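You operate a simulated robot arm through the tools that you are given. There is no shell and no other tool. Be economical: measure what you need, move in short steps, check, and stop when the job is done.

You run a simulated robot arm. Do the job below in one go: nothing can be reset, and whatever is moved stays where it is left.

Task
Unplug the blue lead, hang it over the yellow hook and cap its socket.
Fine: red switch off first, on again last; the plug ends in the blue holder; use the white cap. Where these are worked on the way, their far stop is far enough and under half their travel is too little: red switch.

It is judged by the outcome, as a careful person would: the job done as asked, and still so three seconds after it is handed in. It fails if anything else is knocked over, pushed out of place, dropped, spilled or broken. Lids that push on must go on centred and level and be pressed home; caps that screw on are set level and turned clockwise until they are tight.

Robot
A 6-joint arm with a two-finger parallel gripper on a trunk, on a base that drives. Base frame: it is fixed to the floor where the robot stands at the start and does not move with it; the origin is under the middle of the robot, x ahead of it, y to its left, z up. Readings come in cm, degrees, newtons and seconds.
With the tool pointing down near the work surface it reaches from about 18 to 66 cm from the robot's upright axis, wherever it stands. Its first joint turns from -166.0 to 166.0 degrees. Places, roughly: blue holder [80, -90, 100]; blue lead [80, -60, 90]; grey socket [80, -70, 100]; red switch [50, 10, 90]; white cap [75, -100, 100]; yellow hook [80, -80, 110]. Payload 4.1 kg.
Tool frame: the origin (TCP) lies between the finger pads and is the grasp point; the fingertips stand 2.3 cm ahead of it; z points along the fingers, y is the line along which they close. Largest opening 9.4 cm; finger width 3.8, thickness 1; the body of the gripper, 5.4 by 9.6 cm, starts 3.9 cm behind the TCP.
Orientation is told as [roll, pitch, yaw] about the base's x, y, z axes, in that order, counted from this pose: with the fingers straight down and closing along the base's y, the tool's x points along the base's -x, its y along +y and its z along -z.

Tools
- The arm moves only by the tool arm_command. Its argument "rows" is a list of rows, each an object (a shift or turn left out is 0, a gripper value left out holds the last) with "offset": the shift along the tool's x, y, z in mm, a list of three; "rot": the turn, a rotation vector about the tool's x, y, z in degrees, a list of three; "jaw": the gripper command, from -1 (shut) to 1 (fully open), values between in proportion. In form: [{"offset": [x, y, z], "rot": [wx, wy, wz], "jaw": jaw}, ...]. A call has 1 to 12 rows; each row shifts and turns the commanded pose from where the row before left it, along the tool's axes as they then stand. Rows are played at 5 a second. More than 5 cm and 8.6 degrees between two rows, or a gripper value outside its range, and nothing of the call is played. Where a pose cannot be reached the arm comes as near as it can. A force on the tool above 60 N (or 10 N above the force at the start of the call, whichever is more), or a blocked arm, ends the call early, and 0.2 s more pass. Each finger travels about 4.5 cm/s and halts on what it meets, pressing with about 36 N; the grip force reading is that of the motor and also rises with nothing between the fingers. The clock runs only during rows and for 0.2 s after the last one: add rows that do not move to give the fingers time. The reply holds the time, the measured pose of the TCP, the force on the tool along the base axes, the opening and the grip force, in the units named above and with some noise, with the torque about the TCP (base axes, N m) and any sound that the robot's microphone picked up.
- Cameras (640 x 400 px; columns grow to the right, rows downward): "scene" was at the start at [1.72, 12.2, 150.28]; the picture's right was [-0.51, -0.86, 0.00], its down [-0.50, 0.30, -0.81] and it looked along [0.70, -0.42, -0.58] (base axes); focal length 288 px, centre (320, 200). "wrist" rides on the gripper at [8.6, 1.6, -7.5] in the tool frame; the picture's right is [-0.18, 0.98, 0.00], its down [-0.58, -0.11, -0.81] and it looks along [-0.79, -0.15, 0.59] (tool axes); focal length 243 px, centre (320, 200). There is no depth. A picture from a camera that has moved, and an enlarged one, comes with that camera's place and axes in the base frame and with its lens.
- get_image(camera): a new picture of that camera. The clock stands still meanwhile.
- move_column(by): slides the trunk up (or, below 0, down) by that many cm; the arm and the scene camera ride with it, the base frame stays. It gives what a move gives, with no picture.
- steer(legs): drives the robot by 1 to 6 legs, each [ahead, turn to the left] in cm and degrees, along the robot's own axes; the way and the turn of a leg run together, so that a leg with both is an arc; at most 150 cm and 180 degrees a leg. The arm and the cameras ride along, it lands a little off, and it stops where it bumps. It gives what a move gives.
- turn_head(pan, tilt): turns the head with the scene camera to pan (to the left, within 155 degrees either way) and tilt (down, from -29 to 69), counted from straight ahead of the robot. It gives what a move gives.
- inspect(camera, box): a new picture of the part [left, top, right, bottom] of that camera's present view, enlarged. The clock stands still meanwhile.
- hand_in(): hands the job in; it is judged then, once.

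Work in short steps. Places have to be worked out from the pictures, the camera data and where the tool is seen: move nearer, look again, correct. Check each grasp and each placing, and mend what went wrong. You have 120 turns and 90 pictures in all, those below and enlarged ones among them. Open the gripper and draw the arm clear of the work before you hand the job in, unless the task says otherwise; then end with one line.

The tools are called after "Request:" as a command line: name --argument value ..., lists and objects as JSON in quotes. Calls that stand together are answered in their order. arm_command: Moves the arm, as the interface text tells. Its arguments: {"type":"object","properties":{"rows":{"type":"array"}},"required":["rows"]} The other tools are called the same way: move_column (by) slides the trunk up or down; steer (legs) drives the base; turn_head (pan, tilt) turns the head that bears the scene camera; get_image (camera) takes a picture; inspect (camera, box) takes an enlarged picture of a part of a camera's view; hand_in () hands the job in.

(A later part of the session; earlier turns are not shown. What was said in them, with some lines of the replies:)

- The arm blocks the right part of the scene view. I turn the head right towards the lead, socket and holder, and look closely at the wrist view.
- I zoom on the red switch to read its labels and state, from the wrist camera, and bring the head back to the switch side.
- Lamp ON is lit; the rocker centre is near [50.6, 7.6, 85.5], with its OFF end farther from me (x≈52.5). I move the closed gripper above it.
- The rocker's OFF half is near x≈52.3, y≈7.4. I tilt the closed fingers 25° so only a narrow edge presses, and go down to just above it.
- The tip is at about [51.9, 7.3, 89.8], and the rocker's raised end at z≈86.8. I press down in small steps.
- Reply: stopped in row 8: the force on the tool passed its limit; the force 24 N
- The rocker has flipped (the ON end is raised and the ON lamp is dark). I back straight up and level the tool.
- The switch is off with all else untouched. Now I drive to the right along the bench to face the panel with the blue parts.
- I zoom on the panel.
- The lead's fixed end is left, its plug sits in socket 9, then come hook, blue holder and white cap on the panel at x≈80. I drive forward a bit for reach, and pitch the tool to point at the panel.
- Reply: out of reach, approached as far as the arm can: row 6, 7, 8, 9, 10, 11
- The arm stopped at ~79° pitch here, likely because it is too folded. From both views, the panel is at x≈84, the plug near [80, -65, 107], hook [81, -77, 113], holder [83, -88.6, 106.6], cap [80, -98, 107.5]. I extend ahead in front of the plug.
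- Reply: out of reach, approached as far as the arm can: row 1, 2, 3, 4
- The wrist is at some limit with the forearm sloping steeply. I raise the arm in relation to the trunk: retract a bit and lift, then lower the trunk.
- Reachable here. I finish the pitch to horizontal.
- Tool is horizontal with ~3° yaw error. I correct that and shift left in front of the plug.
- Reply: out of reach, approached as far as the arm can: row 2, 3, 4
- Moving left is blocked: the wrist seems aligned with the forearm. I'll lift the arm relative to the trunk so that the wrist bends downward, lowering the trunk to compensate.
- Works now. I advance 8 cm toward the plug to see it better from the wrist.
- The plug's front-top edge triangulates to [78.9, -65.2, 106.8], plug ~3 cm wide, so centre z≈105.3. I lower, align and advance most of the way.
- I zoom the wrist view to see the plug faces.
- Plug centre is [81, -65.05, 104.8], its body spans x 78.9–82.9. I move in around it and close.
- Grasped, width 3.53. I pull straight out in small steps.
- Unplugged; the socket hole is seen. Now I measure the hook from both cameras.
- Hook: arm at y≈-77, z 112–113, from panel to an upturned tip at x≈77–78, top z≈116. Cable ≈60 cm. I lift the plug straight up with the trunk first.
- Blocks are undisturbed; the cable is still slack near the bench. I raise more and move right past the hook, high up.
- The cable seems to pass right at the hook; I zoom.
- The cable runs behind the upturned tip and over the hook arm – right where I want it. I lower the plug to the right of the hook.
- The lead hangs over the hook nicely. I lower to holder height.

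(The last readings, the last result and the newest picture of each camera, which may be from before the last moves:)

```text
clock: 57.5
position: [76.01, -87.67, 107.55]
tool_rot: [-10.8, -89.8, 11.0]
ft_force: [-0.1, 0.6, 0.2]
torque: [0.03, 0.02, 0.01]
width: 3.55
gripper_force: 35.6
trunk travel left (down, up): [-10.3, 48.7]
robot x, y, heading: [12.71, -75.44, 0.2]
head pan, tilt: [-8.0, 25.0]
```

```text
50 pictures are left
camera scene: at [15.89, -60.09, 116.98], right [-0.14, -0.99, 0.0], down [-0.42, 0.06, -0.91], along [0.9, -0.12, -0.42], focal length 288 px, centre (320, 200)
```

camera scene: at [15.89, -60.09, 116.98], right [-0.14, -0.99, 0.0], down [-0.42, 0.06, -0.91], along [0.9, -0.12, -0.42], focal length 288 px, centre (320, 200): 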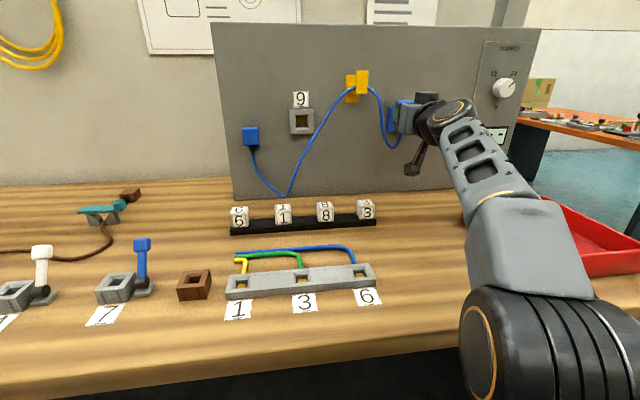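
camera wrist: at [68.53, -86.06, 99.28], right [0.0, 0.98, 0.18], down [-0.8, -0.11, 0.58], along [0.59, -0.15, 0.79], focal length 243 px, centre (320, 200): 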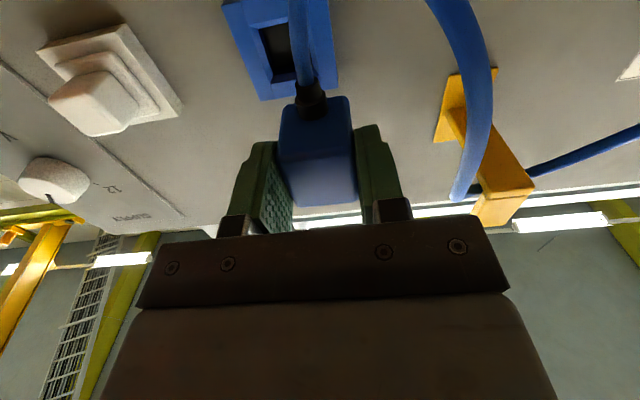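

Socket and holder are at the same height, 23.4 cm apart; so the seat target is TCP y≈-88.7, z≈104.7. I go to the mirror of the post-unplug pose (x=74.1) to compare pictures.

Request:
arm_command --rows '[{"offset": [0, -10, -18]}, {"offset": [29, 0, 0]}, {}]'

Request:
get_image --camera "wrist"

```text
clock: 58.3
position: [74.19, -88.67, 104.77]
tool_rot: [-8.7, -89.9, 8.8]
ft_force: [0.9, 0.3, 0.5]
torque: [0.03, 0.01, 0.0]
width: 3.53
gripper_force: 36.2
trunk travel left (down, up): [-10.3, 48.7]
robot x, y, heading: [12.72, -75.5, 0.1]
head pan, tilt: [-8.0, 25.0]
```

```text
49 pictures are left
camera wrist: at [66.68, -87.05, 96.35], right [0.0, 0.98, 0.18], down [-0.8, -0.11, 0.58], along [0.59, -0.15, 0.79], focal length 243 px, centre (320, 200)
```

wrist: 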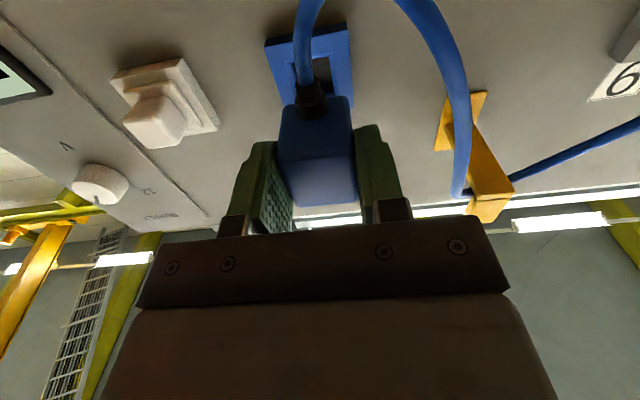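

Request:
inspect --camera "wrist" --box '[240, 0, 400, 120]'

```text
3.33 times, centred on (320, 60) of wrist
camera zoom: at [66.68, -87.05, 96.35], right [0.0, 0.98, 0.18], down [-0.8, -0.11, 0.58], along [0.59, -0.15, 0.79], focal length 809 px, centre (320, 667)
```

zoom: 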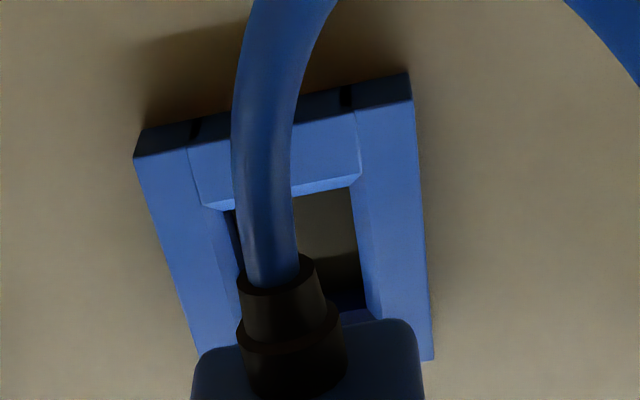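

The holder's centre computes to y≈-89.05, z≈104.6. I shift 4.5 mm right and push in slowly, watching force.

Request:
arm_command --rows '[{"offset": [0, -4.5, 0]}, {}, {"offset": [0, 0, 15]}, {"offset": [0, 0, 8]}, {"offset": [0, 0, 6]}, {"offset": [0, 0, 6]}, {}]'

Request:
inspect --camera "wrist" --box '[200, 0, 440, 180]'

```text
clock: 59.9
position: [77.75, -89.25, 104.8]
tool_rot: [-16.9, -89.9, 17.0]
ft_force: [0.1, 0.6, 0.6]
torque: [0.04, 0.02, -0.01]
width: 3.5
gripper_force: 35.5
trunk travel left (down, up): [-10.3, 48.7]
robot x, y, heading: [12.53, -75.23, 0.1]
head pan, tilt: [-8.0, 25.0]
```

```text
2.22 times, centred on (320, 90) of wrist
camera zoom: at [70.2, -87.52, 96.37], right [0.0, 0.98, 0.18], down [-0.8, -0.11, 0.58], along [0.59, -0.15, 0.79], focal length 539 px, centre (320, 444)
```

zoom: 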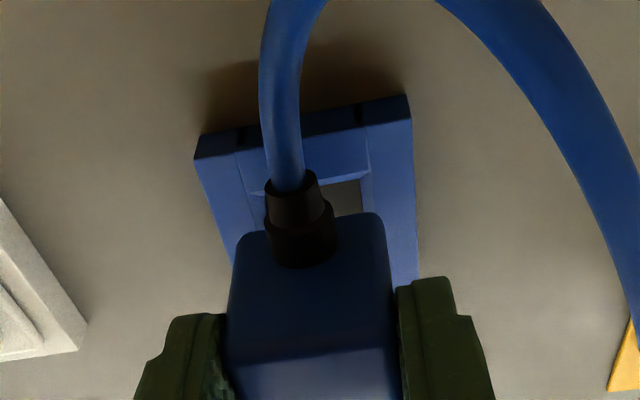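

Aligned, no force. Continue pushing.

Request:
arm_command --rows '[{"offset": [0, 0, 5]}, {"offset": [0, 0, 5]}, {"offset": [0, 0, 4]}, {"offset": [0, 0, 3]}, {"offset": [0, 0, 3]}, {}]'

Request:
inspect --camera "wrist" --box '[200, 0, 440, 180]'

```text
clock: 61.3
position: [79.7, -89.22, 104.88]
tool_rot: [-12.8, -89.9, 12.9]
ft_force: [5.0, -0.3, 0.9]
torque: [0.06, -0.41, -0.09]
width: 3.55
gripper_force: 36.0
trunk travel left (down, up): [-10.3, 48.7]
robot x, y, heading: [12.46, -75.55, 0.2]
head pan, tilt: [-8.0, 25.0]
```

```text
2.22 times, centred on (320, 90) of wrist
camera zoom: at [72.25, -87.5, 96.37], right [0.0, 0.98, 0.18], down [-0.8, -0.11, 0.58], along [0.59, -0.15, 0.79], focal length 539 px, centre (320, 444)
```

zoom: 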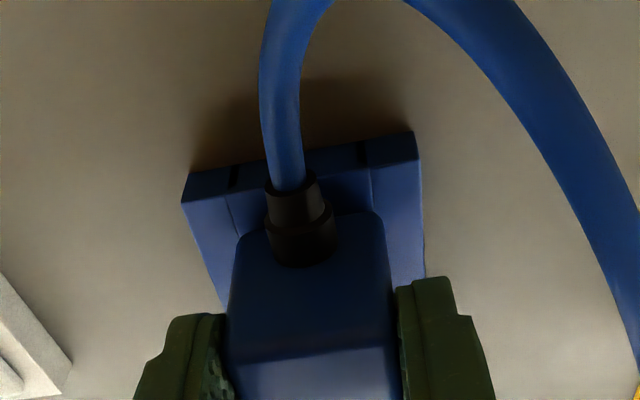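

At seated depth with some contact force. I push a little more to be sure it's home.

Request:
arm_command --rows '[{"offset": [0, 0, 2]}, {"offset": [0, 0, 2]}, {"offset": [0, 0, 2]}, {}]'

```text
clock: 62.3
position: [80.09, -89.26, 104.96]
tool_rot: [-52.8, -89.9, 52.8]
ft_force: [-27.7, 3.1, -11.0]
torque: [0.07, 0.12, 0.02]
width: 3.56
gripper_force: 36.0
trunk travel left (down, up): [-10.3, 48.7]
robot x, y, heading: [12.94, -75.29, 0.3]
head pan, tilt: [-8.0, 25.0]
```

Pressed home (28 N). I relieve the push, open and retreat.

Request:
arm_command --rows '[{"offset": [0, 0, -4]}, {"jaw": 0.25}, {}, {}, {"offset": [0, 0, -20]}, {"offset": [0, 0, -40]}, {"offset": [0, 0, -40]}, {}]'

Request:
get_image --camera "wrist"

Request:
get_image --camera "scene"

```text
clock: 64.1
position: [69.78, -89.22, 104.72]
tool_rot: [-16.7, -89.8, 16.8]
ft_force: [0.5, 0.4, -0.2]
torque: [-0.01, -0.02, 0.0]
width: 5.89
gripper_force: 0.0
trunk travel left (down, up): [-10.3, 48.7]
robot x, y, heading: [12.3, -75.76, 0.3]
head pan, tilt: [-8.0, 25.0]
```

```text
45 pictures are left
camera wrist: at [62.36, -87.5, 96.39], right [0.0, 0.98, 0.18], down [-0.8, -0.11, 0.58], along [0.59, -0.15, 0.79], focal length 243 px, centre (320, 200)
```

wrist: 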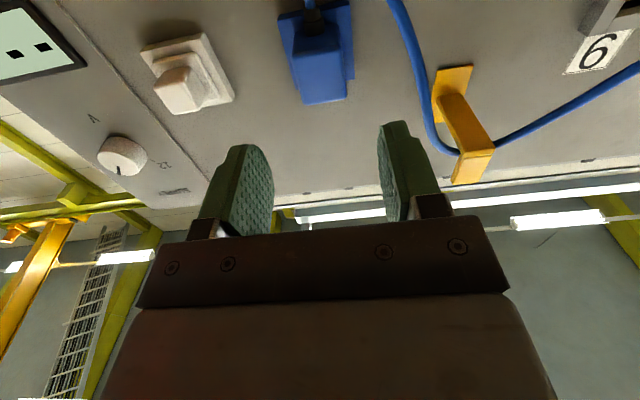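

```text
44 pictures are left
camera scene: at [15.88, -60.09, 116.97], right [-0.14, -0.99, 0.0], down [-0.42, 0.06, -0.91], along [0.9, -0.12, -0.42], focal length 288 px, centre (320, 200)
```

scene: 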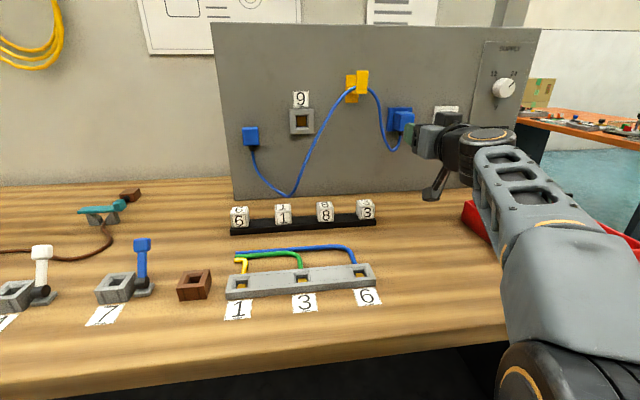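

Plug is in the holder and the lead hangs over the hook. Next the white cap; I slide right in front of it and zoom.

Request:
arm_command --rows '[{"offset": [0, -45, 0]}, {"offset": [0, -45, 0]}, {}]'

Request:
inspect --camera "wrist" --box '[160, 0, 400, 150]'

Request:
inspect --camera "scene" --box '[280, 50, 520, 200]'

```text
clock: 64.9
position: [69.89, -98.26, 104.84]
tool_rot: [-11.6, -89.9, 11.7]
ft_force: [0.8, -0.3, 0.7]
torque: [0.0, -0.02, -0.01]
width: 5.88
gripper_force: 0.0
trunk travel left (down, up): [-10.3, 48.7]
robot x, y, heading: [12.43, -75.46, -0.1]
head pan, tilt: [-8.0, 25.0]
```

```text
2.67 times, centred on (280, 75) of wrist
camera zoom: at [62.32, -96.5, 96.41], right [0.0, 0.98, 0.18], down [-0.8, -0.11, 0.58], along [0.59, -0.15, 0.79], focal length 647 px, centre (427, 533)
```

zoom: 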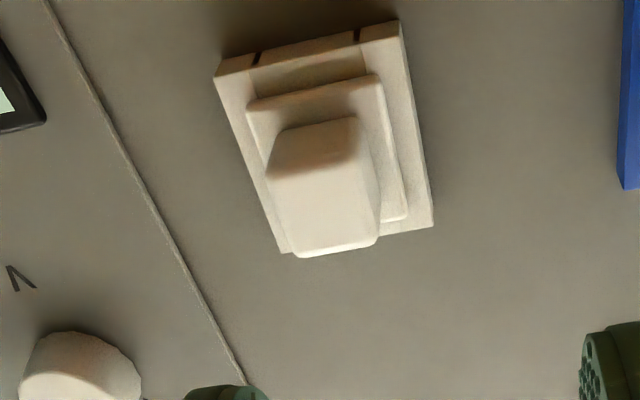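

```text
2.67 times, centred on (400, 125) of scene
camera zoom: at [15.88, -60.09, 116.97], right [-0.14, -0.99, 0.0], down [-0.42, 0.06, -0.91], along [0.9, -0.12, -0.42], focal length 767 px, centre (107, 400)
```

zoom: 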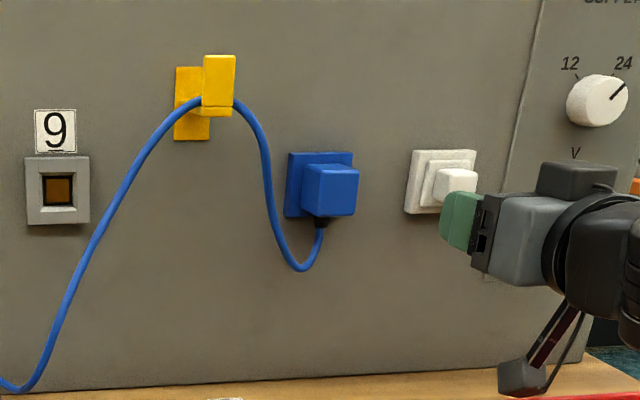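

The cap (flange + knob ~2.4 cm) sits in a parking mount centred at about [—, -101.0, 104.7]; knob spans x≈80–82.3. I align and approach.

Request:
arm_command --rows '[{"offset": [0, -28, 0]}, {"offset": [0, 0, 45]}, {}]'

Request:
inspect --camera "wrist" --box '[180, 0, 460, 175]'

```text
clock: 65.7
position: [74.44, -100.97, 104.81]
tool_rot: [2.0, -89.8, -1.8]
ft_force: [-0.6, -0.7, -0.4]
torque: [0.02, 0.04, -0.02]
width: 5.87
gripper_force: 0.1
trunk travel left (down, up): [-10.3, 48.7]
robot x, y, heading: [12.31, -75.23, 0.4]
head pan, tilt: [-8.0, 25.0]
```

```text
2.29 times, centred on (320, 88) of wrist
camera zoom: at [66.9, -99.33, 96.33], right [0.0, 0.98, 0.18], down [-0.8, -0.11, 0.58], along [0.59, -0.15, 0.79], focal length 555 px, centre (320, 457)
```

zoom: 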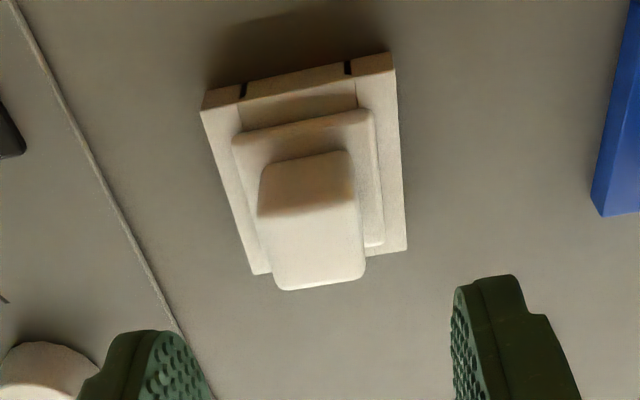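

Alignment fine. I advance over the knob and close.

Request:
arm_command --rows '[{"offset": [0, 0, 25]}, {"offset": [0, 0, 15]}, {"offset": [0, 0, 6]}, {"offset": [0, 0, 5]}, {}, {"jaw": -1}, {}, {}, {}]'

Request:
inspect --camera "wrist" --box '[180, 0, 460, 220]'

```text
clock: 67.7
position: [79.47, -101.3, 104.97]
tool_rot: [11.3, -89.9, -11.3]
ft_force: [2.0, -12.3, 3.8]
torque: [-0.03, -0.04, -0.29]
width: 2.66
gripper_force: 35.8
trunk travel left (down, up): [-10.3, 48.7]
robot x, y, heading: [12.71, -75.68, 0.0]
head pan, tilt: [-8.0, 25.0]
```

```text
1.82 times, centred on (320, 110) of wrist
camera zoom: at [72.01, -99.54, 96.4], right [0.0, 0.98, 0.18], down [-0.81, -0.11, 0.58], along [0.59, -0.15, 0.79], focal length 441 px, centre (320, 364)
```

zoom: 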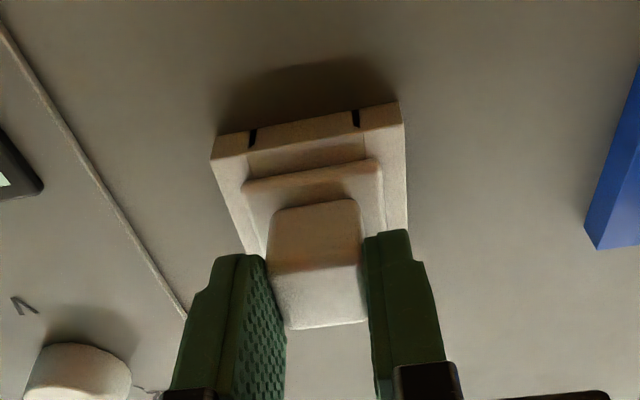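

Knob gripped (2.66 cm). I ease the sideways load by 2 mm and pull the cap straight out.

Request:
arm_command --rows '[{"offset": [0, -2.5, 0]}, {}]'

Request:
arm_command --rows '[{"offset": [0, 0, -4]}, {"offset": [0, 0, -6]}, {"offset": [0, 0, -10]}, {"offset": [0, 0, -20]}, {"offset": [0, 0, -20]}, {}]'

Request:
get_image --camera "wrist"

```text
clock: 68.3
position: [79.52, -101.24, 104.87]
tool_rot: [2.0, -89.7, -1.8]
ft_force: [-2.9, -5.9, 1.1]
torque: [0.0, -0.06, -0.18]
width: 2.64
gripper_force: 35.9
trunk travel left (down, up): [-10.3, 48.7]
robot x, y, heading: [12.57, -75.91, 0.5]
head pan, tilt: [-8.0, 25.0]
```

```text
clock: 69.7
position: [73.54, -101.31, 104.8]
tool_rot: [-16.1, -89.8, 16.3]
ft_force: [-0.5, 0.3, -1.0]
torque: [0.02, 0.02, 0.04]
width: 2.66
gripper_force: 35.6
trunk travel left (down, up): [-10.3, 48.7]
robot x, y, heading: [12.72, -75.78, 0.2]
head pan, tilt: [-8.0, 25.0]
```

```text
39 pictures are left
camera wrist: at [66.03, -99.62, 96.42], right [0.0, 0.98, 0.18], down [-0.8, -0.11, 0.58], along [0.59, -0.15, 0.79], focal length 243 px, centre (320, 200)
```

wrist: 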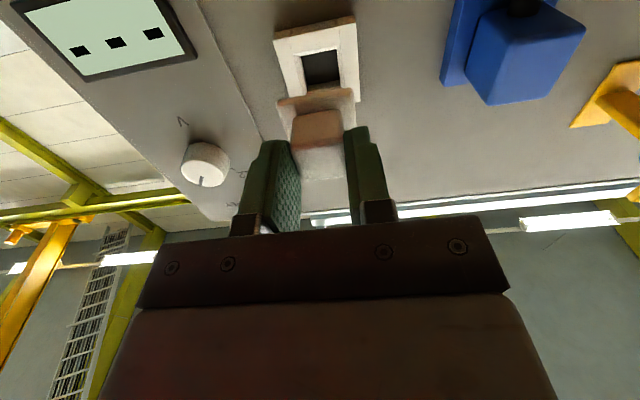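

Cap is out. I take a reference zoom of the empty mount from this relative pose, then retract and carry the cap left to the socket.

Request:
inspect --camera "wrist" --box '[240, 0, 400, 120]'

Request:
arm_command --rows '[{"offset": [0, 0, -35]}, {"offset": [0, 0, -35]}, {"offset": [0, 45, 0]}, {"offset": [0, 45, 0]}, {"offset": [0, 45, 0]}, {"offset": [0, 45, 0]}, {"offset": [0, 45, 0]}, {"offset": [0, 45, 0]}, {"offset": [0, 45, 0]}, {"offset": [0, 45, 0]}, {}]'

```text
3.33 times, centred on (320, 60) of wrist
camera zoom: at [66.03, -99.62, 96.42], right [0.0, 0.98, 0.18], down [-0.8, -0.11, 0.58], along [0.59, -0.15, 0.79], focal length 809 px, centre (320, 667)
```

zoom: 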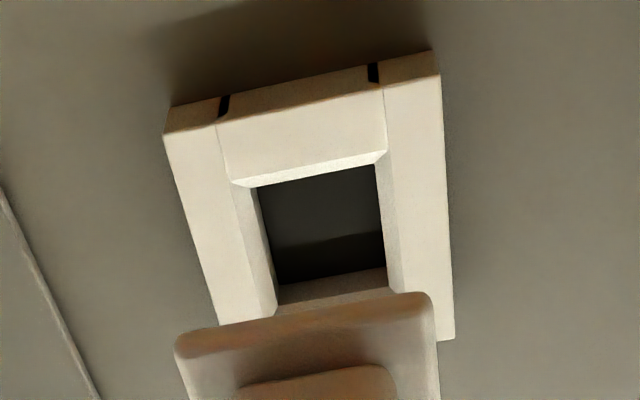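

```text
clock: 72.1
position: [66.33, -66.22, 104.84]
tool_rot: [1.2, -89.9, -1.1]
ft_force: [0.0, -0.4, 0.3]
torque: [-0.01, 0.0, -0.03]
width: 2.69
gripper_force: 36.3
out of reach, approached as far as the arm can: row 8
trunk travel left (down, up): [-10.3, 48.7]
robot x, y, heading: [12.54, -75.72, 0.3]
head pan, tilt: [-8.0, 25.0]
```

Close to the wrist limit; I go forward again to x=73.5 and correct y to about -65.3.

Request:
arm_command --rows '[{"offset": [0, 0, 36]}, {"offset": [0, 0, 36]}, {"offset": [0, 9, 0]}, {}]'

Request:
inspect --camera "wrist" --box '[240, 0, 400, 120]'

```text
clock: 73.1
position: [73.72, -65.36, 104.79]
tool_rot: [-16.5, -89.7, 16.5]
ft_force: [0.4, -0.8, -0.3]
torque: [-0.01, 0.01, -0.04]
width: 2.65
gripper_force: 36.0
trunk travel left (down, up): [-10.3, 48.7]
robot x, y, heading: [12.4, -75.56, 0.3]
head pan, tilt: [-8.0, 25.0]
```

```text
3.33 times, centred on (320, 60) of wrist
camera zoom: at [66.21, -63.72, 96.29], right [0.0, 0.98, 0.18], down [-0.8, -0.11, 0.58], along [0.59, -0.15, 0.79], focal length 809 px, centre (320, 667)
```

zoom: 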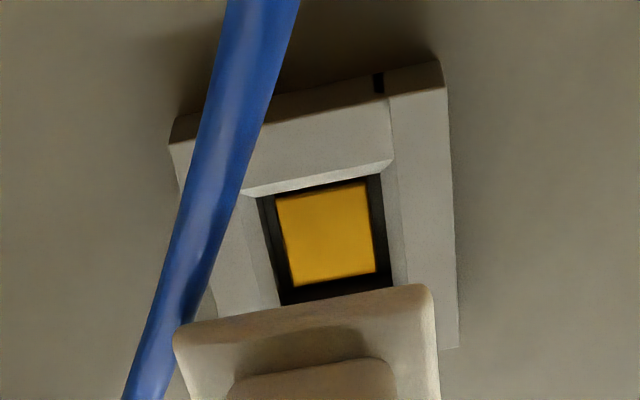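

The cable hangs just in front of the socket's lower right edge and could get pinched. I'll enter from the left of it, then sweep right so that the finger pushes the cable aside before pressing in.

Request:
arm_command --rows '[{"offset": [0, 30, 0]}, {"offset": [0, 0, 35]}, {}]'

Request:
get_image --camera "wrist"

```text
clock: 73.9
position: [77.27, -62.48, 104.75]
tool_rot: [-15.9, -89.8, 16.0]
ft_force: [0.1, -0.3, 0.8]
torque: [-0.01, 0.04, 0.02]
width: 2.68
gripper_force: 36.0
trunk travel left (down, up): [-10.3, 48.7]
robot x, y, heading: [12.57, -75.52, 0.4]
head pan, tilt: [-8.0, 25.0]
```

```text
36 pictures are left
camera wrist: at [69.74, -60.76, 96.29], right [0.0, 0.98, 0.18], down [-0.8, -0.11, 0.58], along [0.59, -0.15, 0.79], focal length 243 px, centre (320, 200)
```

wrist: 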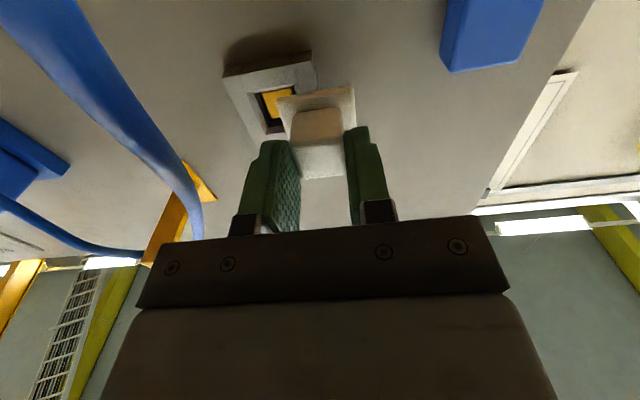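

The cable is now right of the gripper. I sweep right to y≈-65.3 and look.

Request:
arm_command --rows '[{"offset": [0, -14, 0]}, {"offset": [0, -14, 0]}, {}]'

Request:
get_image --camera "wrist"

Request:
get_image --camera "scene"

```text
clock: 74.7
position: [77.18, -65.22, 104.58]
tool_rot: [-10.0, -89.7, 10.2]
ft_force: [-0.6, 0.9, -0.3]
torque: [0.02, 0.04, -0.01]
width: 2.68
gripper_force: 35.9
trunk travel left (down, up): [-10.3, 48.7]
robot x, y, heading: [12.53, -75.68, 0.2]
head pan, tilt: [-8.0, 25.0]
```

```text
35 pictures are left
camera wrist: at [69.73, -63.55, 96.27], right [0.0, 0.98, 0.18], down [-0.8, -0.11, 0.58], along [0.59, -0.15, 0.79], focal length 243 px, centre (320, 200)
```

wrist: 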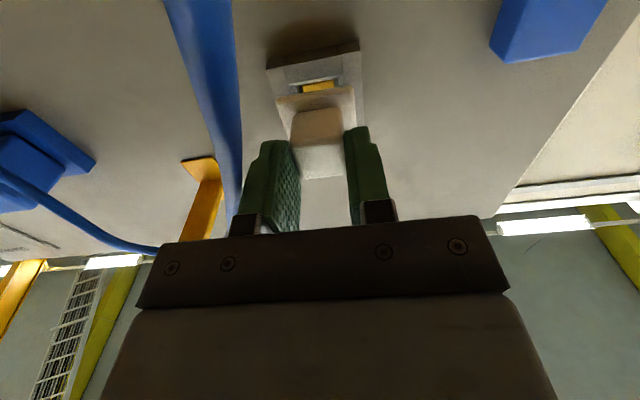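

```text
34 pictures are left
camera scene: at [15.89, -60.09, 116.97], right [-0.14, -0.99, 0.0], down [-0.42, 0.06, -0.91], along [0.9, -0.12, -0.42], focal length 288 px, centre (320, 200)
```

scene: 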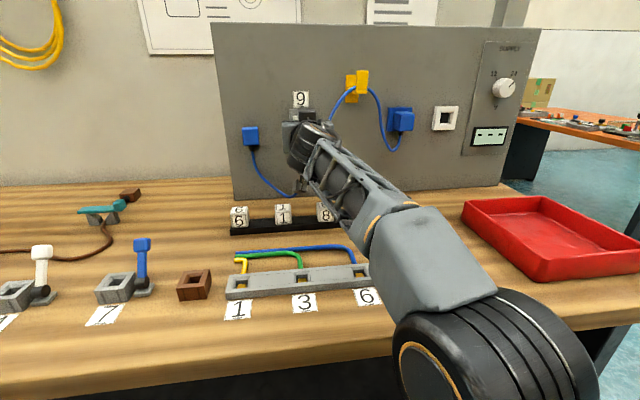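

Cable is clear of the socket. I check cap alignment by zoom.

Request:
inspect --camera "wrist" --box '[230, 20, 390, 140]'

```text
3.33 times, centred on (310, 80) of wrist
camera zoom: at [69.73, -63.55, 96.27], right [0.0, 0.98, 0.18], down [-0.8, -0.11, 0.58], along [0.59, -0.15, 0.79], focal length 809 px, centre (353, 600)
```

zoom: 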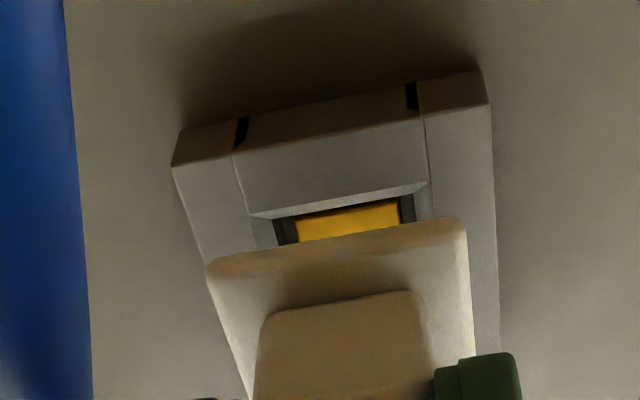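

Alignment matches (offset within 1 mm). I push the cap in.

Request:
arm_command --rows '[{"offset": [0, 0, 6]}, {"offset": [0, 0, 5]}, {"offset": [0, 0, 5]}, {"offset": [0, 0, 4]}, {"offset": [0, 0, 3]}, {}]'

Request:
inspect --camera "wrist" --box '[200, 20, 420, 185]'

```text
clock: 76.1
position: [79.29, -65.18, 104.78]
tool_rot: [-28.9, -89.9, 29.0]
ft_force: [-6.6, -0.3, 1.4]
torque: [0.01, -0.28, 0.01]
width: 2.67
gripper_force: 36.3
trunk travel left (down, up): [-10.3, 48.7]
robot x, y, heading: [12.76, -75.7, 0.1]
head pan, tilt: [-8.0, 25.0]
```

```text
2.42 times, centred on (310, 102) of wrist
camera zoom: at [71.92, -63.48, 96.34], right [0.0, 0.98, 0.18], down [-0.81, -0.11, 0.58], along [0.59, -0.15, 0.79], focal length 588 px, centre (344, 436)
```

zoom: 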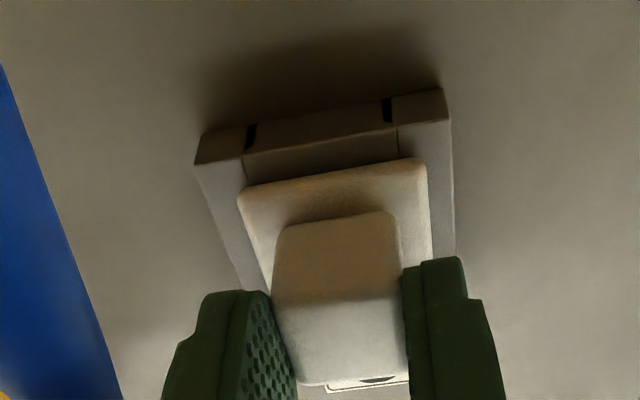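

Nearly in, some contact. I press further in small steps.

Request:
arm_command --rows '[{"offset": [0, 0, 2]}, {"offset": [0, 0, 2]}, {"offset": [0, 0, 2]}, {"offset": [0, 0, 2]}, {}]'

Request:
inspect --camera "wrist" --box '[200, 20, 420, 185]'

```text
clock: 77.3
position: [80.04, -65.2, 104.85]
tool_rot: [-172.6, -89.9, 172.7]
ft_force: [-28.0, -1.5, -3.5]
torque: [-0.03, 0.06, -0.05]
width: 2.64
gripper_force: 35.8
trunk travel left (down, up): [-10.3, 48.7]
robot x, y, heading: [12.67, -75.29, 0.2]
head pan, tilt: [-8.0, 25.0]
```

```text
2.42 times, centred on (310, 102) of wrist
camera zoom: at [72.58, -63.47, 96.48], right [0.0, 0.98, 0.18], down [-0.81, -0.11, 0.58], along [0.59, -0.15, 0.79], focal length 588 px, centre (344, 436)
```

zoom: 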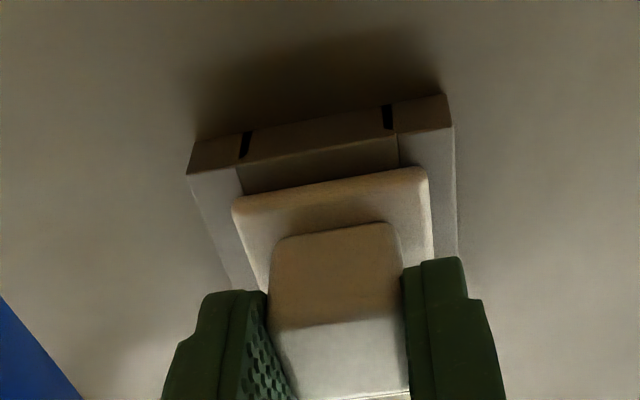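

Seated with 28 N. I release, retreat a bit, and look.

Request:
arm_command --rows '[{"offset": [0, 0, -4]}, {"jaw": -0.1}, {}, {"offset": [0, 0, -20]}, {"offset": [0, 0, -30]}, {}]'

Request:
inspect --camera "wrist" --box '[200, 0, 440, 180]'

```text
clock: 78.7
position: [74.85, -65.14, 104.67]
tool_rot: [-17.8, -89.9, 18.1]
ft_force: [0.4, 0.3, 1.1]
torque: [0.0, 0.0, -0.02]
width: 4.24
gripper_force: 0.0
trunk travel left (down, up): [-10.3, 48.7]
robot x, y, heading: [12.83, -75.36, -0.1]
head pan, tilt: [-8.0, 25.0]
```

```text
2.22 times, centred on (320, 90) of wrist
camera zoom: at [67.4, -63.42, 96.27], right [0.0, 0.98, 0.18], down [-0.8, -0.11, 0.58], along [0.59, -0.15, 0.79], focal length 539 px, centre (320, 444)
```

zoom: 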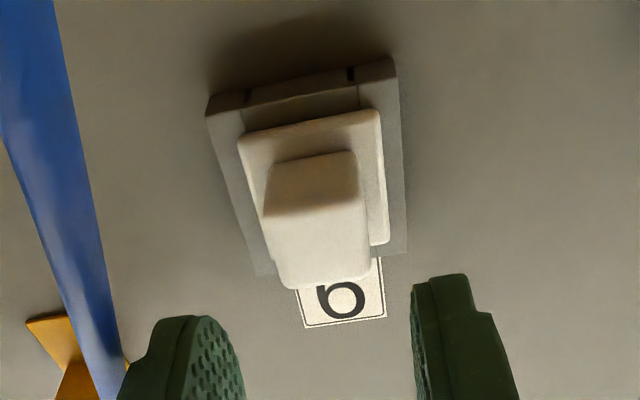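

It looks the same as when parked. I press the knob once more with closed fingers to be sure it is home.

Request:
arm_command --rows '[{"jaw": -1}, {}, {}, {"offset": [0, 0, 15]}, {"offset": [0, 0, 6]}, {"offset": [0, 0, 4]}, {"offset": [0, 0, 3]}, {"offset": [0, 0, 3]}, {"offset": [0, 0, 3]}, {"offset": [0, 0, 3]}]'

```text
clock: 80.9
position: [78.49, -65.16, 104.57]
tool_rot: [-1.9, -89.9, 2.1]
ft_force: [-2.1, 0.2, -2.2]
torque: [-0.02, -0.01, 0.03]
width: 0.05
gripper_force: 36.2
trunk travel left (down, up): [-10.3, 48.7]
robot x, y, heading: [12.87, -75.61, -0.1]
head pan, tilt: [-8.0, 25.0]
```

Request:
arm_command --rows '[{"offset": [0, 0, 3]}, {"offset": [0, 0, 3]}, {"offset": [0, 0, 3]}, {}]'

```text
clock: 81.5
position: [78.52, -65.17, 104.81]
tool_rot: [9.1, -89.7, -9.0]
ft_force: [-33.2, -4.0, -10.2]
torque: [-0.03, 0.06, -0.09]
width: 0.0
gripper_force: 36.3
trunk travel left (down, up): [-10.3, 48.7]
robot x, y, heading: [12.85, -75.52, 0.3]
head pan, tilt: [-8.0, 25.0]
stopped in row 2: the force on the tool passed its limit (the readings are from after the stop); the commanded pose is now the measured one
```

Firm contact with no further motion: the cap is home. I retreat and view the panel.

Request:
arm_command --rows '[{"offset": [0, 0, -30]}, {"offset": [0, 0, -45]}, {"offset": [0, -45, -20]}, {"offset": [0, -45, -20]}, {"offset": [0, -45, -20]}, {}]'

Request:
get_image --camera "scene"

```text
clock: 82.9
position: [65.75, -77.79, 104.5]
tool_rot: [-11.6, -89.1, 11.3]
ft_force: [-0.5, -0.4, 0.0]
torque: [-0.01, -0.01, -0.01]
width: 0.01
gripper_force: 36.5
out of reach, approached as far as the arm can: row 5
trunk travel left (down, up): [-10.3, 48.7]
robot x, y, heading: [12.51, -75.47, 0.6]
head pan, tilt: [-8.0, 25.0]
```

```text
29 pictures are left
camera scene: at [15.78, -60.09, 116.97], right [-0.13, -0.99, 0.0], down [-0.42, 0.06, -0.91], along [0.9, -0.12, -0.42], focal length 288 px, centre (320, 200)
```

scene: 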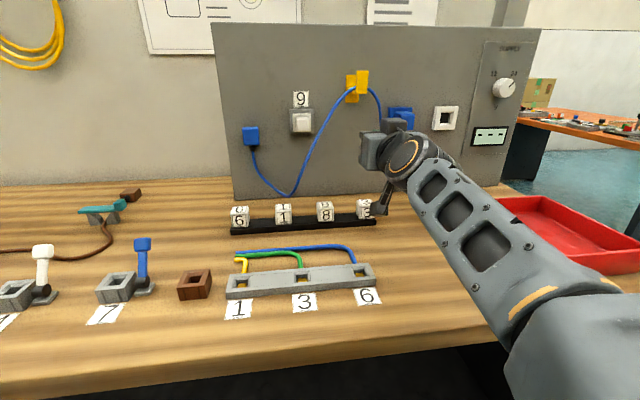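

All as desired. I raise the trunk, tilt the tool down again, and drive back to the switch.

Request:
move_column --by 36

Request:
arm_command --rows '[{"offset": [0, 0, -20], "rot": [0, 8.5, 0]}, {"offset": [0, 0, -20], "rot": [0, 8.5, 0]}, {"offset": [0, 0, -20], "rot": [0, 8.5, 0]}, {"offset": [0, 0, -20], "rot": [0, 8.5, 0]}, {"rot": [0, 8.5, 0]}, {"rot": [0, 8.5, 0]}, {"rot": [0, 8.5, 0]}, {"rot": [0, 8.5, 0]}, {"rot": [0, 8.5, 0]}, {"rot": [0, 8.5, 0]}, {"rot": [0, 4.5, 0]}, {}]'

Request:
get_image --camera "scene"

```text
clock: 86.4
position: [65.82, -77.8, 140.57]
tool_rot: [1.0, -89.1, -1.1]
ft_force: [0.4, 0.2, -0.3]
torque: [0.0, -0.01, -0.01]
width: 0.0
gripper_force: 36.3
trunk travel left (down, up): [-46.3, 12.7]
robot x, y, heading: [12.87, -75.47, 0.3]
head pan, tilt: [-8.0, 25.0]
```

```text
clock: 89.0
position: [55.29, -77.48, 133.39]
tool_rot: [0.0, 0.3, -0.3]
ft_force: [-0.2, 0.9, 1.1]
torque: [0.01, 0.0, 0.01]
width: 0.0
gripper_force: 35.9
out of reach, approached as far as the arm can: row 9, 10, 11
trunk travel left (down, up): [-46.3, 12.7]
robot x, y, heading: [12.27, -75.49, 0.3]
head pan, tilt: [-8.0, 25.0]
```

```text
28 pictures are left
camera scene: at [15.78, -60.09, 152.97], right [-0.13, -0.99, 0.0], down [-0.42, 0.06, -0.91], along [0.9, -0.12, -0.42], focal length 288 px, centre (320, 200)
```

scene: 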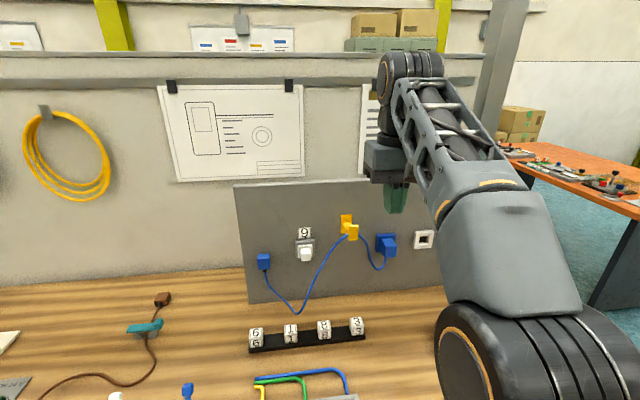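

Good. I zoom once to check the final panel state and drive back.

Request:
inspect --camera "scene" --box '[230, 180, 450, 320]'

Request:
steer --legs '[[-14, 0], [0, 90], [75, 0], [0, -90]]'

Request:
turn_head --pan 10 --tilt 50

Request:
get_image --camera "scene"

Request:
get_image --camera "wrist"

```text
2.86 times, centred on (340, 250) of scene
camera zoom: at [15.78, -60.09, 152.97], right [-0.13, -0.99, 0.0], down [-0.42, 0.06, -0.91], along [0.9, -0.12, -0.42], focal length 822 px, centre (263, 57)
```

zoom: 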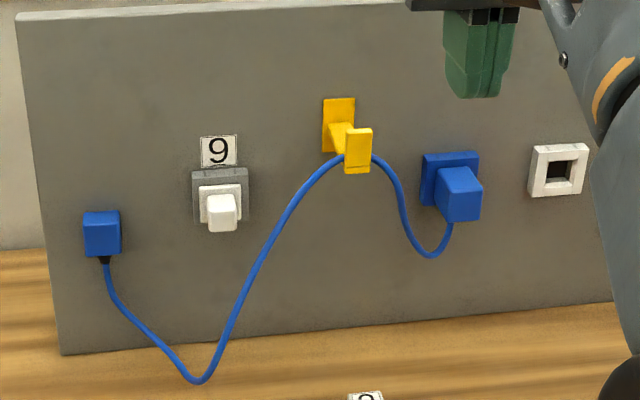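

```text
clock: 101.6
position: [40.27, -2.27, 133.45]
tool_rot: [-0.1, 0.2, 0.5]
ft_force: [0.8, -0.3, 0.3]
torque: [-0.02, 0.0, -0.02]
width: 0.01
gripper_force: 35.4
trunk travel left (down, up): [-46.3, 12.7]
robot x, y, heading: [-2.35, -1.21, 1.2]
head pan, tilt: [-8.0, 25.0]
```

```text
clock: 102.5
position: [40.2, -2.41, 133.55]
tool_rot: [-0.1, 0.3, 0.5]
ft_force: [0.3, -0.3, -0.1]
torque: [-0.01, -0.02, 0.02]
width: 0.01
gripper_force: 35.8
trunk travel left (down, up): [-46.3, 12.7]
robot x, y, heading: [-2.41, -0.94, 1.0]
head pan, tilt: [10.0, 50.0]
```

```text
26 pictures are left
camera scene: at [-1.08, 17.17, 149.23], right [0.19, -0.98, 0.0], down [-0.75, -0.15, -0.64], along [0.63, 0.12, -0.77], focal length 288 px, centre (320, 200)
```

scene: 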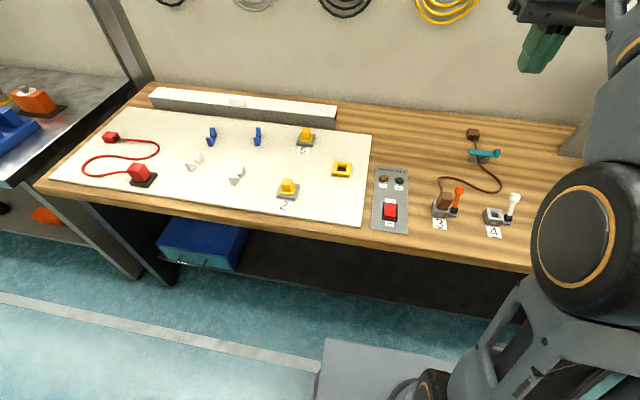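

```text
25 pictures are left
camera wrist: at [31.68, -0.75, 141.19], right [0.18, 0.98, 0.0], down [0.59, -0.1, 0.8], along [0.79, -0.14, -0.59], focal length 243 px, centre (320, 200)
```

wrist: 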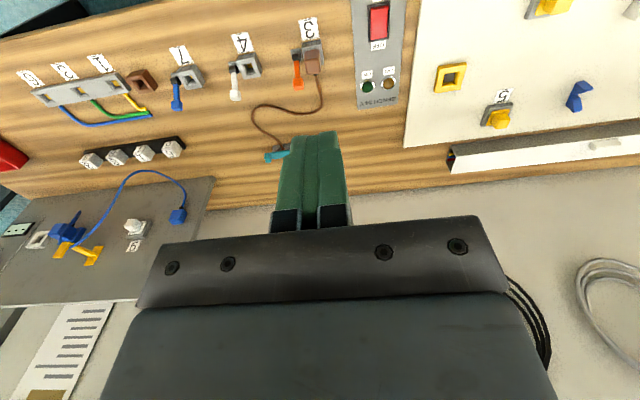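

The red switch is still off. I move above its ON half (x≈48.8, y≈7.3).

Request:
arm_command --rows '[{"offset": [-9.4, 9.75, 32]}, {"offset": [-9.4, 9.75, 32]}, {"offset": [-9.4, 9.75, 32]}, {"offset": [-9.4, 9.75, 32]}, {"offset": [-9.4, 9.75, 32]}, {"offset": [-9.4, 9.75, 32]}, {"offset": [-9.4, 9.75, 32]}, {"offset": [-9.4, 9.75, 32]}, {"offset": [-9.4, 9.75, 32]}, {"offset": [-9.4, 9.75, 32]}, {}]'

Request:
arm_command --rows '[{"rot": [0, -8.4, 0]}, {"rot": [0, -8.4, 0]}, {"rot": [0, -8.2, 0]}, {"offset": [14, 0, 30]}, {"offset": [14, 0, 30]}, {}]'

Request:
get_image --camera "wrist"

Request:
inspect --camera "scene" --box '[340, 140, 460, 240]'

```text
clock: 104.9
position: [49.46, 7.6, 101.32]
tool_rot: [0.0, 0.3, 0.5]
ft_force: [0.2, -0.1, -0.1]
torque: [-0.01, -0.02, -0.01]
width: 0.01
gripper_force: 36.0
trunk travel left (down, up): [-46.3, 12.7]
robot x, y, heading: [-2.76, -1.02, 1.0]
head pan, tilt: [10.0, 50.0]
```

```text
clock: 106.3
position: [49.42, 7.54, 94.68]
tool_rot: [0.0, -24.9, 0.4]
ft_force: [-0.3, -0.4, 1.0]
torque: [0.02, 0.01, 0.01]
width: 0.0
gripper_force: 35.8
trunk travel left (down, up): [-46.3, 12.7]
robot x, y, heading: [-2.56, -1.13, 1.0]
head pan, tilt: [10.0, 50.0]
```

```text
24 pictures are left
camera wrist: at [38.45, 9.08, 98.19], right [0.16, 0.98, 0.08], down [0.19, -0.11, 0.98], along [0.97, -0.14, -0.2], focal length 243 px, centre (320, 200)
```

wrist: 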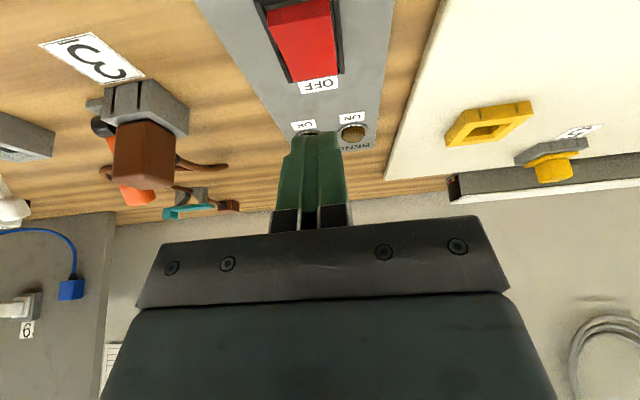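

```text
4.00 times, centred on (400, 190) of scene
camera zoom: at [-1.07, 17.18, 149.22], right [0.19, -0.98, 0.0], down [-0.75, -0.15, -0.64], along [0.63, 0.12, -0.77], focal length 1150 px, centre (0, 240)
```

zoom: 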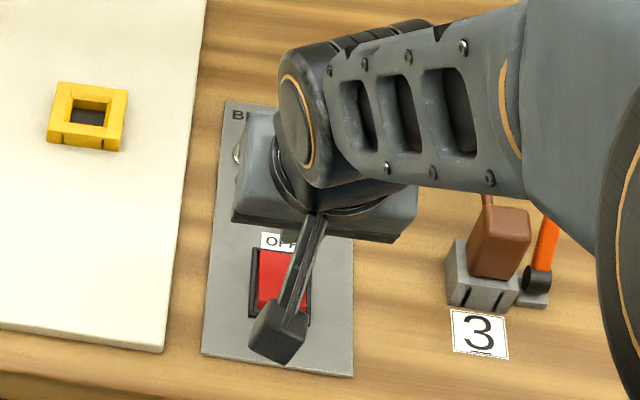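

Tip is above the ON half. I press down in small steps.

Request:
arm_command --rows '[{"offset": [8, -2, 19]}, {"offset": [6, 0, 14]}, {"offset": [2, 0, 4]}, {"offset": [2, 0, 4]}, {"offset": [2, 0, 4]}, {"offset": [2, 0, 4]}, {"offset": [1, 0, 3]}, {"offset": [1, 0, 3]}, {}]'

Request:
get_image --camera "wrist"

```text
clock: 108.3
position: [49.4, 7.27, 89.13]
tool_rot: [0.2, -25.0, 0.5]
ft_force: [-7.8, -0.3, 28.8]
torque: [0.05, 0.48, -0.34]
width: 0.02
gripper_force: 35.8
trunk travel left (down, up): [-46.3, 12.7]
robot x, y, heading: [-2.49, -0.88, 1.1]
head pan, tilt: [10.0, 50.0]
```

```text
22 pictures are left
camera wrist: at [38.49, 8.91, 92.42], right [0.16, 0.98, 0.08], down [0.18, -0.11, 0.98], along [0.97, -0.14, -0.2], focal length 243 px, centre (320, 200)
```

wrist: 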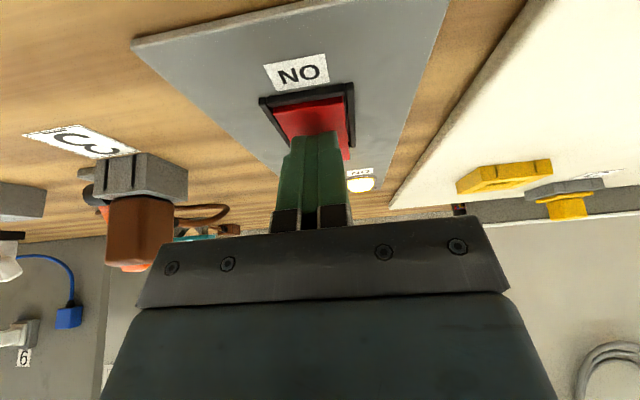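

The ON lamp is lit and the rocker bottomed at 29 N. I back away and open the gripper.

Request:
arm_command --rows '[{"offset": [-9, 0, -18]}, {"offset": [-18, 0, -36]}, {"offset": [-18, 0, -36]}, {"offset": [-18, 0, -36]}, {"rot": [0, 8.4, 0]}, {"rot": [0, 8.4, 0]}, {"rot": [0, 8.2, 0]}, {"offset": [30, -20, -30], "jaw": 1}, {"offset": [30, -20, -30]}, {"offset": [30, -20, -30]}, {}, {}]'

Request:
inspect --camera "scene" --box '[340, 130, 480, 250]'

Request:
inspect --camera "wrist" --box '[0, 0, 640, 300]'

```text
clock: 110.9
position: [41.14, 1.13, 112.03]
tool_rot: [0.1, 0.3, 0.5]
ft_force: [-0.2, 0.2, 0.4]
torque: [0.0, 0.0, 0.0]
width: 9.41
gripper_force: 0.0
trunk travel left (down, up): [-46.3, 12.7]
robot x, y, heading: [-2.4, -0.58, 1.1]
head pan, tilt: [10.0, 50.0]
```

```text
3.33 times, centred on (410, 190) of scene
camera zoom: at [-1.06, 17.18, 149.22], right [0.19, -0.98, 0.0], down [-0.75, -0.15, -0.64], along [0.63, 0.12, -0.77], focal length 958 px, centre (20, 233)
```

zoom: 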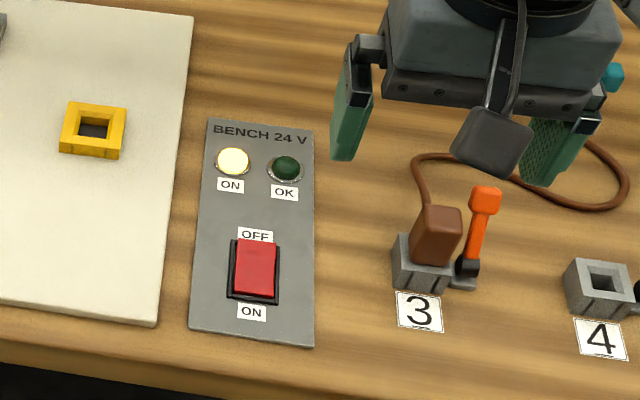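

```text
1.00 times, centred on (320, 150) of wrist (not enlarged: the box is as wide or as high as the picture)
camera zoom: at [32.41, 2.85, 119.7], right [0.18, 0.98, 0.0], down [0.59, -0.1, 0.8], along [0.79, -0.14, -0.6], focal length 243 px, centre (320, 250)
```

zoom: 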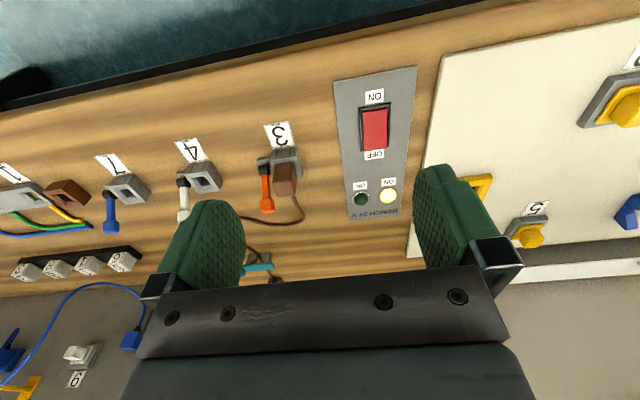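

The switch is on again with its lamp lit, the lead hangs over the hook, the plug is in the holder, the cap is on, and the arm is clear. I hand it in.

Request:
hand_in

```text
The job is handed in.
```

The job is done and handed in: the red switch was turned off first, and the blue lead was unplugged and hung over the yellow hook with its plug in the blue holder. The white cap was then pressed home on socket 9 and the red switch turned back on with its ON lamp lit.
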